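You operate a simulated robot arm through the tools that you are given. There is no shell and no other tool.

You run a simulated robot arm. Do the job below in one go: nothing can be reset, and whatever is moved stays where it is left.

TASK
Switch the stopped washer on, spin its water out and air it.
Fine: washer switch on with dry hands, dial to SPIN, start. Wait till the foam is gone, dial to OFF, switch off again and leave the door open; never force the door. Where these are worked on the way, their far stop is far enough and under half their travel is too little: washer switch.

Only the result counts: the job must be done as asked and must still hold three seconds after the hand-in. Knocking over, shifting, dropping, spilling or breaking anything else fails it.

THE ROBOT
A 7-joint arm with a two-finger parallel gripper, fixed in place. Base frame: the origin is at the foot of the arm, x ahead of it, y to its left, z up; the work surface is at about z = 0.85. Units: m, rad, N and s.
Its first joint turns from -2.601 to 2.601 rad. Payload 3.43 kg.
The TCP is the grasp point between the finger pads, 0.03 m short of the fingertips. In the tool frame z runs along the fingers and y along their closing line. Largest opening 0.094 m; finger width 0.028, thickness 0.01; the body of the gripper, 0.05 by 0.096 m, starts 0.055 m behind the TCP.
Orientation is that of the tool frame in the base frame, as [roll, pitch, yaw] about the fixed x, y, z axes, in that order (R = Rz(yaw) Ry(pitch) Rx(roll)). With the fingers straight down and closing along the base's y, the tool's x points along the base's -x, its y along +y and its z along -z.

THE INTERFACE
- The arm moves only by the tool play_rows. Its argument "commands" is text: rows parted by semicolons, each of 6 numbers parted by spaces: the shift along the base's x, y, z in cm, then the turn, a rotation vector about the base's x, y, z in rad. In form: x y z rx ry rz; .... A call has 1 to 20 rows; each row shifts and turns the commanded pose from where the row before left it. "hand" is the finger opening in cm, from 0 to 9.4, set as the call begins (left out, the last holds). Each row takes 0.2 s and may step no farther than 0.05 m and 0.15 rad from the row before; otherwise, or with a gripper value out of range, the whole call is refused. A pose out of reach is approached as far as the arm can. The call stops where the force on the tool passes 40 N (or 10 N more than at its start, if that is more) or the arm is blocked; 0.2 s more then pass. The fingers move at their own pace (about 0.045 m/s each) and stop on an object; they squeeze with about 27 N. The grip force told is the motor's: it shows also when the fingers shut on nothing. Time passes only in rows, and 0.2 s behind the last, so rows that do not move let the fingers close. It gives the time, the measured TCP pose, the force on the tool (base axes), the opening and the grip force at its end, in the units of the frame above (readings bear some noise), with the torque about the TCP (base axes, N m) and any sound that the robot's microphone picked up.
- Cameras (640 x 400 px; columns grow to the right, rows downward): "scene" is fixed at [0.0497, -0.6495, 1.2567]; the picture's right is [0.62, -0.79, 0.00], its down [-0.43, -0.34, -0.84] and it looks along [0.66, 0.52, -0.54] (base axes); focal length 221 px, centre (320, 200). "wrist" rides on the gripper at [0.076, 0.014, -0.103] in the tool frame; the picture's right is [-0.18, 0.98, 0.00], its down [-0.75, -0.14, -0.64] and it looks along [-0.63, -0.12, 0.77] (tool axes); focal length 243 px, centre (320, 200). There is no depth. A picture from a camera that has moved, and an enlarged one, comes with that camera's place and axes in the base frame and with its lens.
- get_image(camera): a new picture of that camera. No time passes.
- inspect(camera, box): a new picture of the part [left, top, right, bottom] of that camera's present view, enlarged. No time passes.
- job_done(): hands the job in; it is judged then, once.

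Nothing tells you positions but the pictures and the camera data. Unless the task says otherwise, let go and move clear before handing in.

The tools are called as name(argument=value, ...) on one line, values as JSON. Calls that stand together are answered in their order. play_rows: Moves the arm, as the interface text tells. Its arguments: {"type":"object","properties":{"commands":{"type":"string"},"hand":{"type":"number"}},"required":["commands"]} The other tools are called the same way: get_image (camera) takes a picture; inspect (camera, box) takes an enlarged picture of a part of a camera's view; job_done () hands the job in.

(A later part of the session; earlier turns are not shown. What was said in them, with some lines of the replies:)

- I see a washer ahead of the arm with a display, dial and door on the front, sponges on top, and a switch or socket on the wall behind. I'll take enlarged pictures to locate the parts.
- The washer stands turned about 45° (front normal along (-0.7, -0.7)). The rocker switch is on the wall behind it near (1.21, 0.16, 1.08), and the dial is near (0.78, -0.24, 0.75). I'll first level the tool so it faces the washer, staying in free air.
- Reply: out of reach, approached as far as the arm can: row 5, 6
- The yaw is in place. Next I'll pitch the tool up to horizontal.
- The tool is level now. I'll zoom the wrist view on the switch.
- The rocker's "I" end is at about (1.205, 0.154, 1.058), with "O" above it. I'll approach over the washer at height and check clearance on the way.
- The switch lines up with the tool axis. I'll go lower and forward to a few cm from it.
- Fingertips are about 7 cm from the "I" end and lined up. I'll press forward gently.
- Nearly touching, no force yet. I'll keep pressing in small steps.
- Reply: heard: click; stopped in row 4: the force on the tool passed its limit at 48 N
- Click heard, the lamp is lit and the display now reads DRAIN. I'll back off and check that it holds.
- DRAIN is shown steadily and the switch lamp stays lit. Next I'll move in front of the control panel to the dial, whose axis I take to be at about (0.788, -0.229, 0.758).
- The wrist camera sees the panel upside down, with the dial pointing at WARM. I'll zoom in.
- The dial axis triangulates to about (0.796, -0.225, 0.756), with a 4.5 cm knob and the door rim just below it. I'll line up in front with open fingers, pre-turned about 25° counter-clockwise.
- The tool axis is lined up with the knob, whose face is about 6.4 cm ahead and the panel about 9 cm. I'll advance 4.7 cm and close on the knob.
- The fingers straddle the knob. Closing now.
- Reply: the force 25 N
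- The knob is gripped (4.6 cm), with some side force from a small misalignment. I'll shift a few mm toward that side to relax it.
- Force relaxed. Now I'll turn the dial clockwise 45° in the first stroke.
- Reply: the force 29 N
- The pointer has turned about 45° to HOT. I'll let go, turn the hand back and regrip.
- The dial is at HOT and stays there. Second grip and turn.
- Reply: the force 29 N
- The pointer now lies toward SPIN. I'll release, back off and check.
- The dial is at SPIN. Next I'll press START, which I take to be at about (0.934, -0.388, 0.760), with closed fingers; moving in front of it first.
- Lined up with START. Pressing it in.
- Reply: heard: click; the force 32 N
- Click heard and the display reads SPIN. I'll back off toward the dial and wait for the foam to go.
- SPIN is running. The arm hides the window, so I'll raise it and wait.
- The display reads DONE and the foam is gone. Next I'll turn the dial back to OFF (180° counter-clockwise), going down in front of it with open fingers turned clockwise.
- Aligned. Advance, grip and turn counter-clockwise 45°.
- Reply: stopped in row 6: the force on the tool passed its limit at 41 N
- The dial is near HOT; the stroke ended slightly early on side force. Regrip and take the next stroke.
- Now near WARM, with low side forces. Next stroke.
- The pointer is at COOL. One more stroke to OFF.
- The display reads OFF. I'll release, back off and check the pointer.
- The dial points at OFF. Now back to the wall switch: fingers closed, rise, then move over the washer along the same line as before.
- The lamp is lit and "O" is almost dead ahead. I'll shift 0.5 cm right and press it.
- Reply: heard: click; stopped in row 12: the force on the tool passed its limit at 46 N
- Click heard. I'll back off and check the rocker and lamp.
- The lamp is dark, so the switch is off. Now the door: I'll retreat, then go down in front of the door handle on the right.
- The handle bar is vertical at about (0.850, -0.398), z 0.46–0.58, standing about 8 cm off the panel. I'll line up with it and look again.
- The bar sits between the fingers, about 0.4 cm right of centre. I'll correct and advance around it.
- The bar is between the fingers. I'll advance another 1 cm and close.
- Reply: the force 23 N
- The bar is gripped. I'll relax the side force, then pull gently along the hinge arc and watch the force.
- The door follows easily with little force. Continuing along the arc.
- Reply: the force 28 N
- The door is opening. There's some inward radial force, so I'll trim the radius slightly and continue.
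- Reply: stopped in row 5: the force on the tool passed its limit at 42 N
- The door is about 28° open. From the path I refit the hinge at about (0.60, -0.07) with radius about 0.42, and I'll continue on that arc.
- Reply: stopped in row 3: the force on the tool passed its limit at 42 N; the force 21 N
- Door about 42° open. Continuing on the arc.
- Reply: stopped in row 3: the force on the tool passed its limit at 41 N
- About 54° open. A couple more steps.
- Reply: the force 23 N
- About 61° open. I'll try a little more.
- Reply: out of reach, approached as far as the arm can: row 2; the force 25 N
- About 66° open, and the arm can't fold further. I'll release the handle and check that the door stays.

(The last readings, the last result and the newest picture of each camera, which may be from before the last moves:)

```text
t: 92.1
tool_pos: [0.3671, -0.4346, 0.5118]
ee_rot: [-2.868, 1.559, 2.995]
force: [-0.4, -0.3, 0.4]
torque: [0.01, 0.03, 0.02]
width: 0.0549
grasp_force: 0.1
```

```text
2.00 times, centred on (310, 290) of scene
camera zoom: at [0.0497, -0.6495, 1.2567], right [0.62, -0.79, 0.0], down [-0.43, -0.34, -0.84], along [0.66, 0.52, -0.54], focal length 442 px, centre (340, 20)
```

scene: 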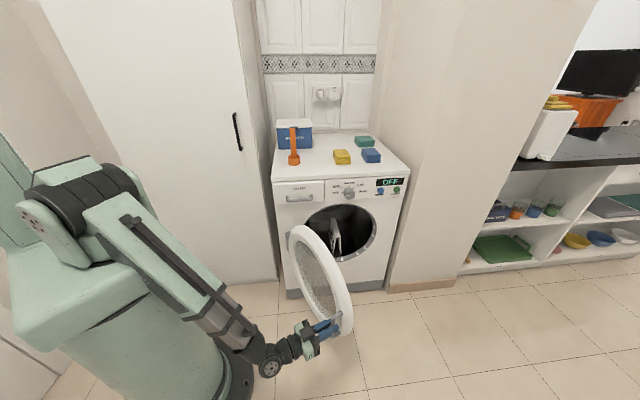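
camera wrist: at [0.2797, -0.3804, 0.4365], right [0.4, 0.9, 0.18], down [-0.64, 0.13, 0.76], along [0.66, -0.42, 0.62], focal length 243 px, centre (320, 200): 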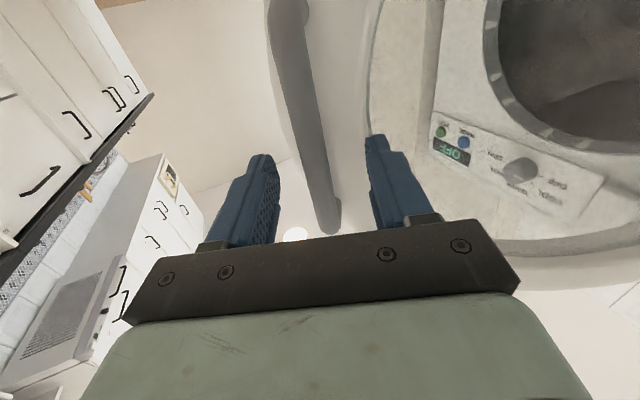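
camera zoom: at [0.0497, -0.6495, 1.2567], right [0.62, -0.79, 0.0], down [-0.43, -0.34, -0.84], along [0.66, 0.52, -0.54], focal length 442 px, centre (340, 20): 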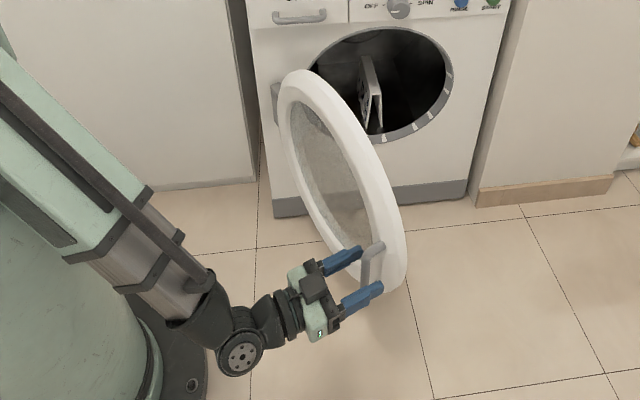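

Released; the door stays put. I'll slide the fingers straight up off the handle.

play_rows(commands="0 0 2 0 0 0; 0 0 3 0 0 0; 0 0 3 0 0 0; 0 0 3 0 0 0; 0 0 3 0 0 0; 0 0 0 0 0 0")

inspect(camera="scene", box=[210, 190, 410, 390])

get_image(camera="wrist")

```text
t: 93.5
tool_pos: [0.3618, -0.4352, 0.6551]
ee_rot: [2.153, 1.568, 1.729]
force: [0.9, 0.7, -0.2]
torque: [0.0, 0.0, 0.0]
width: 0.0547
grasp_force: 0.0
```

```text
2.00 times, centred on (310, 290) of scene
camera zoom: at [0.0497, -0.6495, 1.2567], right [0.62, -0.79, 0.0], down [-0.43, -0.34, -0.84], along [0.66, 0.52, -0.54], focal length 442 px, centre (340, 20)
```

zoom: 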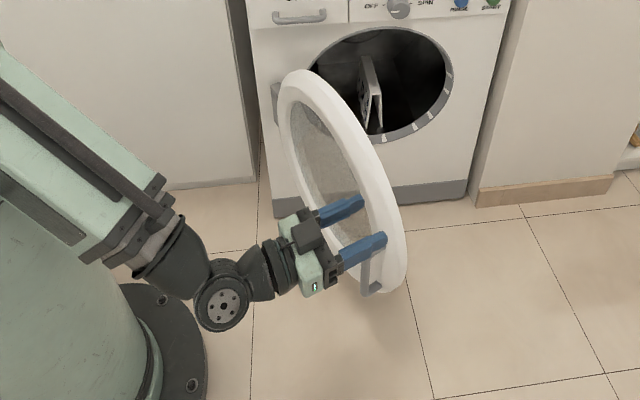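

```text
taken
camera wrist: at [0.2757, -0.3802, 0.5793], right [0.41, 0.89, 0.19], down [-0.64, 0.14, 0.75], along [0.65, -0.43, 0.63], focal length 243 px, centre (320, 200)
```

wrist: 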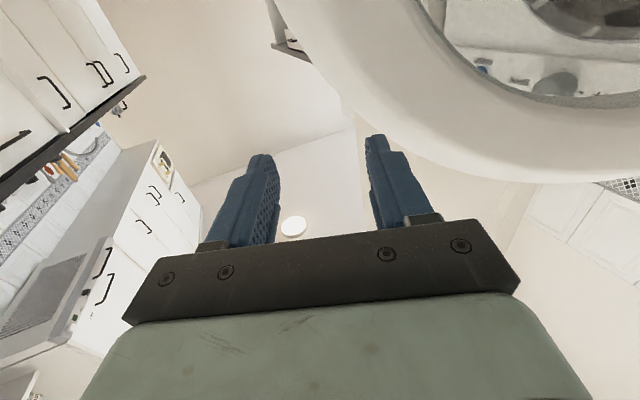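

The fingers are off the handle and the door is still. Moving up and clear.

play_rows(commands="0 0 4 0 0 0; 0 0 4 0 0 0; 0 0 4 0 0 0; 0 0 4 0 0 0; 0 0 4 0 0 0; 1 -1 4 0 0 0; 1 -1 4 0 0 0; 0 0 0 0 0 0; 0 0 0 0 0 0; 0 0 0 0 0 0")

get_image(camera="scene")

inspect(camera="scene", box=[260, 70, 420, 320])

inspect(camera="scene", box=[300, 70, 360, 110])

```text
t: 95.7
tool_pos: [0.4138, -0.5429, 0.8786]
ee_rot: [2.031, 1.569, 1.604]
force: [0.3, -0.4, 0.4]
torque: [-0.01, 0.02, -0.01]
width: 0.0553
grasp_force: 0.1
out of reach, approached as far as the arm can: row 1, 2, 3, 4, 5, 6
```

```text
taken
```

scene: 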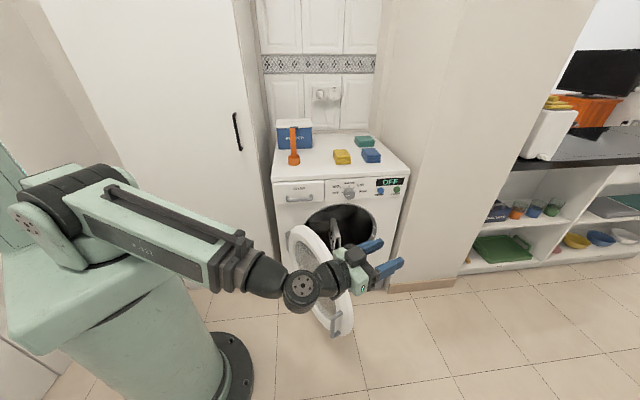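

```text
1.60 times, centred on (340, 195) of scene
camera zoom: at [0.0497, -0.6495, 1.2567], right [0.62, -0.79, 0.0], down [-0.43, -0.34, -0.84], along [0.66, 0.52, -0.54], focal length 353 px, centre (288, 208)
```

zoom: 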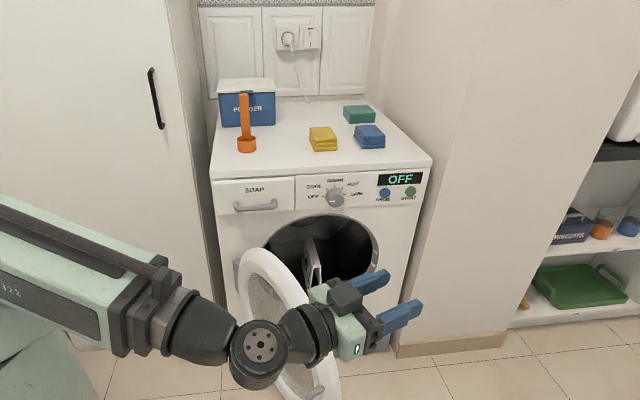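

```text
10.00 times, centred on (330, 90) of scene
camera zoom: at [0.0497, -0.6495, 1.2567], right [0.62, -0.79, 0.0], down [-0.43, -0.34, -0.84], along [0.66, 0.52, -0.54], focal length 2209 px, centre (220, 1300)
```

zoom: 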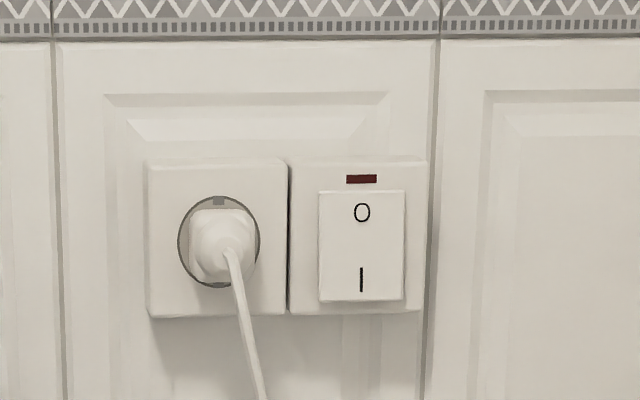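

The switch is off, the dial is at OFF, the door is open and everything on the washer is in place. I'll lift a bit more and take a last look.

play_rows(commands="1 -1 4 0 0 0; 1 -1 4 0 0 0; 1 -1 4 0 0 0; 1 -1 4 0 0 0; 0 0 0 0 0 0; 0 0 0 0 0 0; 0 0 0 0 0 0; 0 0 0 0 0 0; 0 0 0 0 0 0")

get_image(camera="scene")

inspect(camera="scene", box=[310, 160, 420, 230])

```text
t: 97.7
tool_pos: [0.4556, -0.5838, 1.0421]
ee_rot: [2.079, 1.568, 1.655]
force: [0.2, -0.5, -0.5]
torque: [-0.02, 0.0, 0.0]
width: 0.0549
grasp_force: 0.2
```

```text
taken
```

scene: 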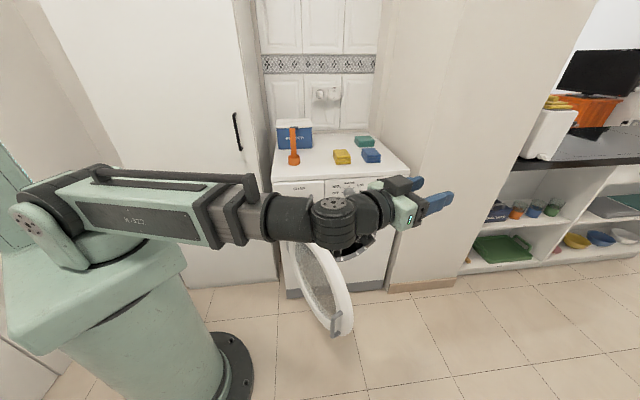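

```text
5.71 times, centred on (365, 195) of scene
camera zoom: at [0.0497, -0.6495, 1.2567], right [0.62, -0.79, 0.0], down [-0.43, -0.34, -0.84], along [0.66, 0.52, -0.54], focal length 1262 px, centre (63, 229)
```

zoom: 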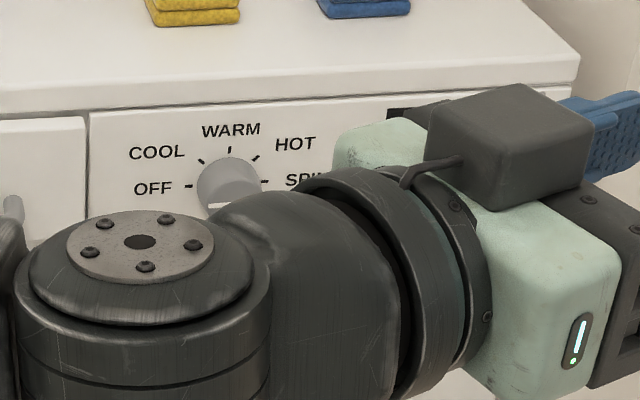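

The door stands open at about 66°, the dial is at OFF, the wall switch is off, the foam is gone and the arm is clear. Handing in.

job_done()

```text
The job is handed in.
```

The washer has been switched on, spun out, switched off again and left with its door open to air. I've handed the job in; no verdict came back with the hand-in.

- **Switching on:** the wall switch clicked on, its lamp lit, and the display changed to DRAIN.
- **Spin:** I turned the dial to SPIN and pressed START. The display went from SPIN to DONE and the foam was gone.
- **Switching off:** the dial is back at OFF. The wall switch clicked off and its lamp is dark.
- **Door:** it opened easily by its handle and stands at about 66°. The arm could not fold back any further to open it wider. Three times on the way the force passed the 40 N limit, reading 41–42 N, and the arm stopped. I put that down to my pulling slightly off the hinge's arc, not to the door resisting.

The items on top of the washer looked undisturbed in the last pictures, and the gripper has let go and moved clear.
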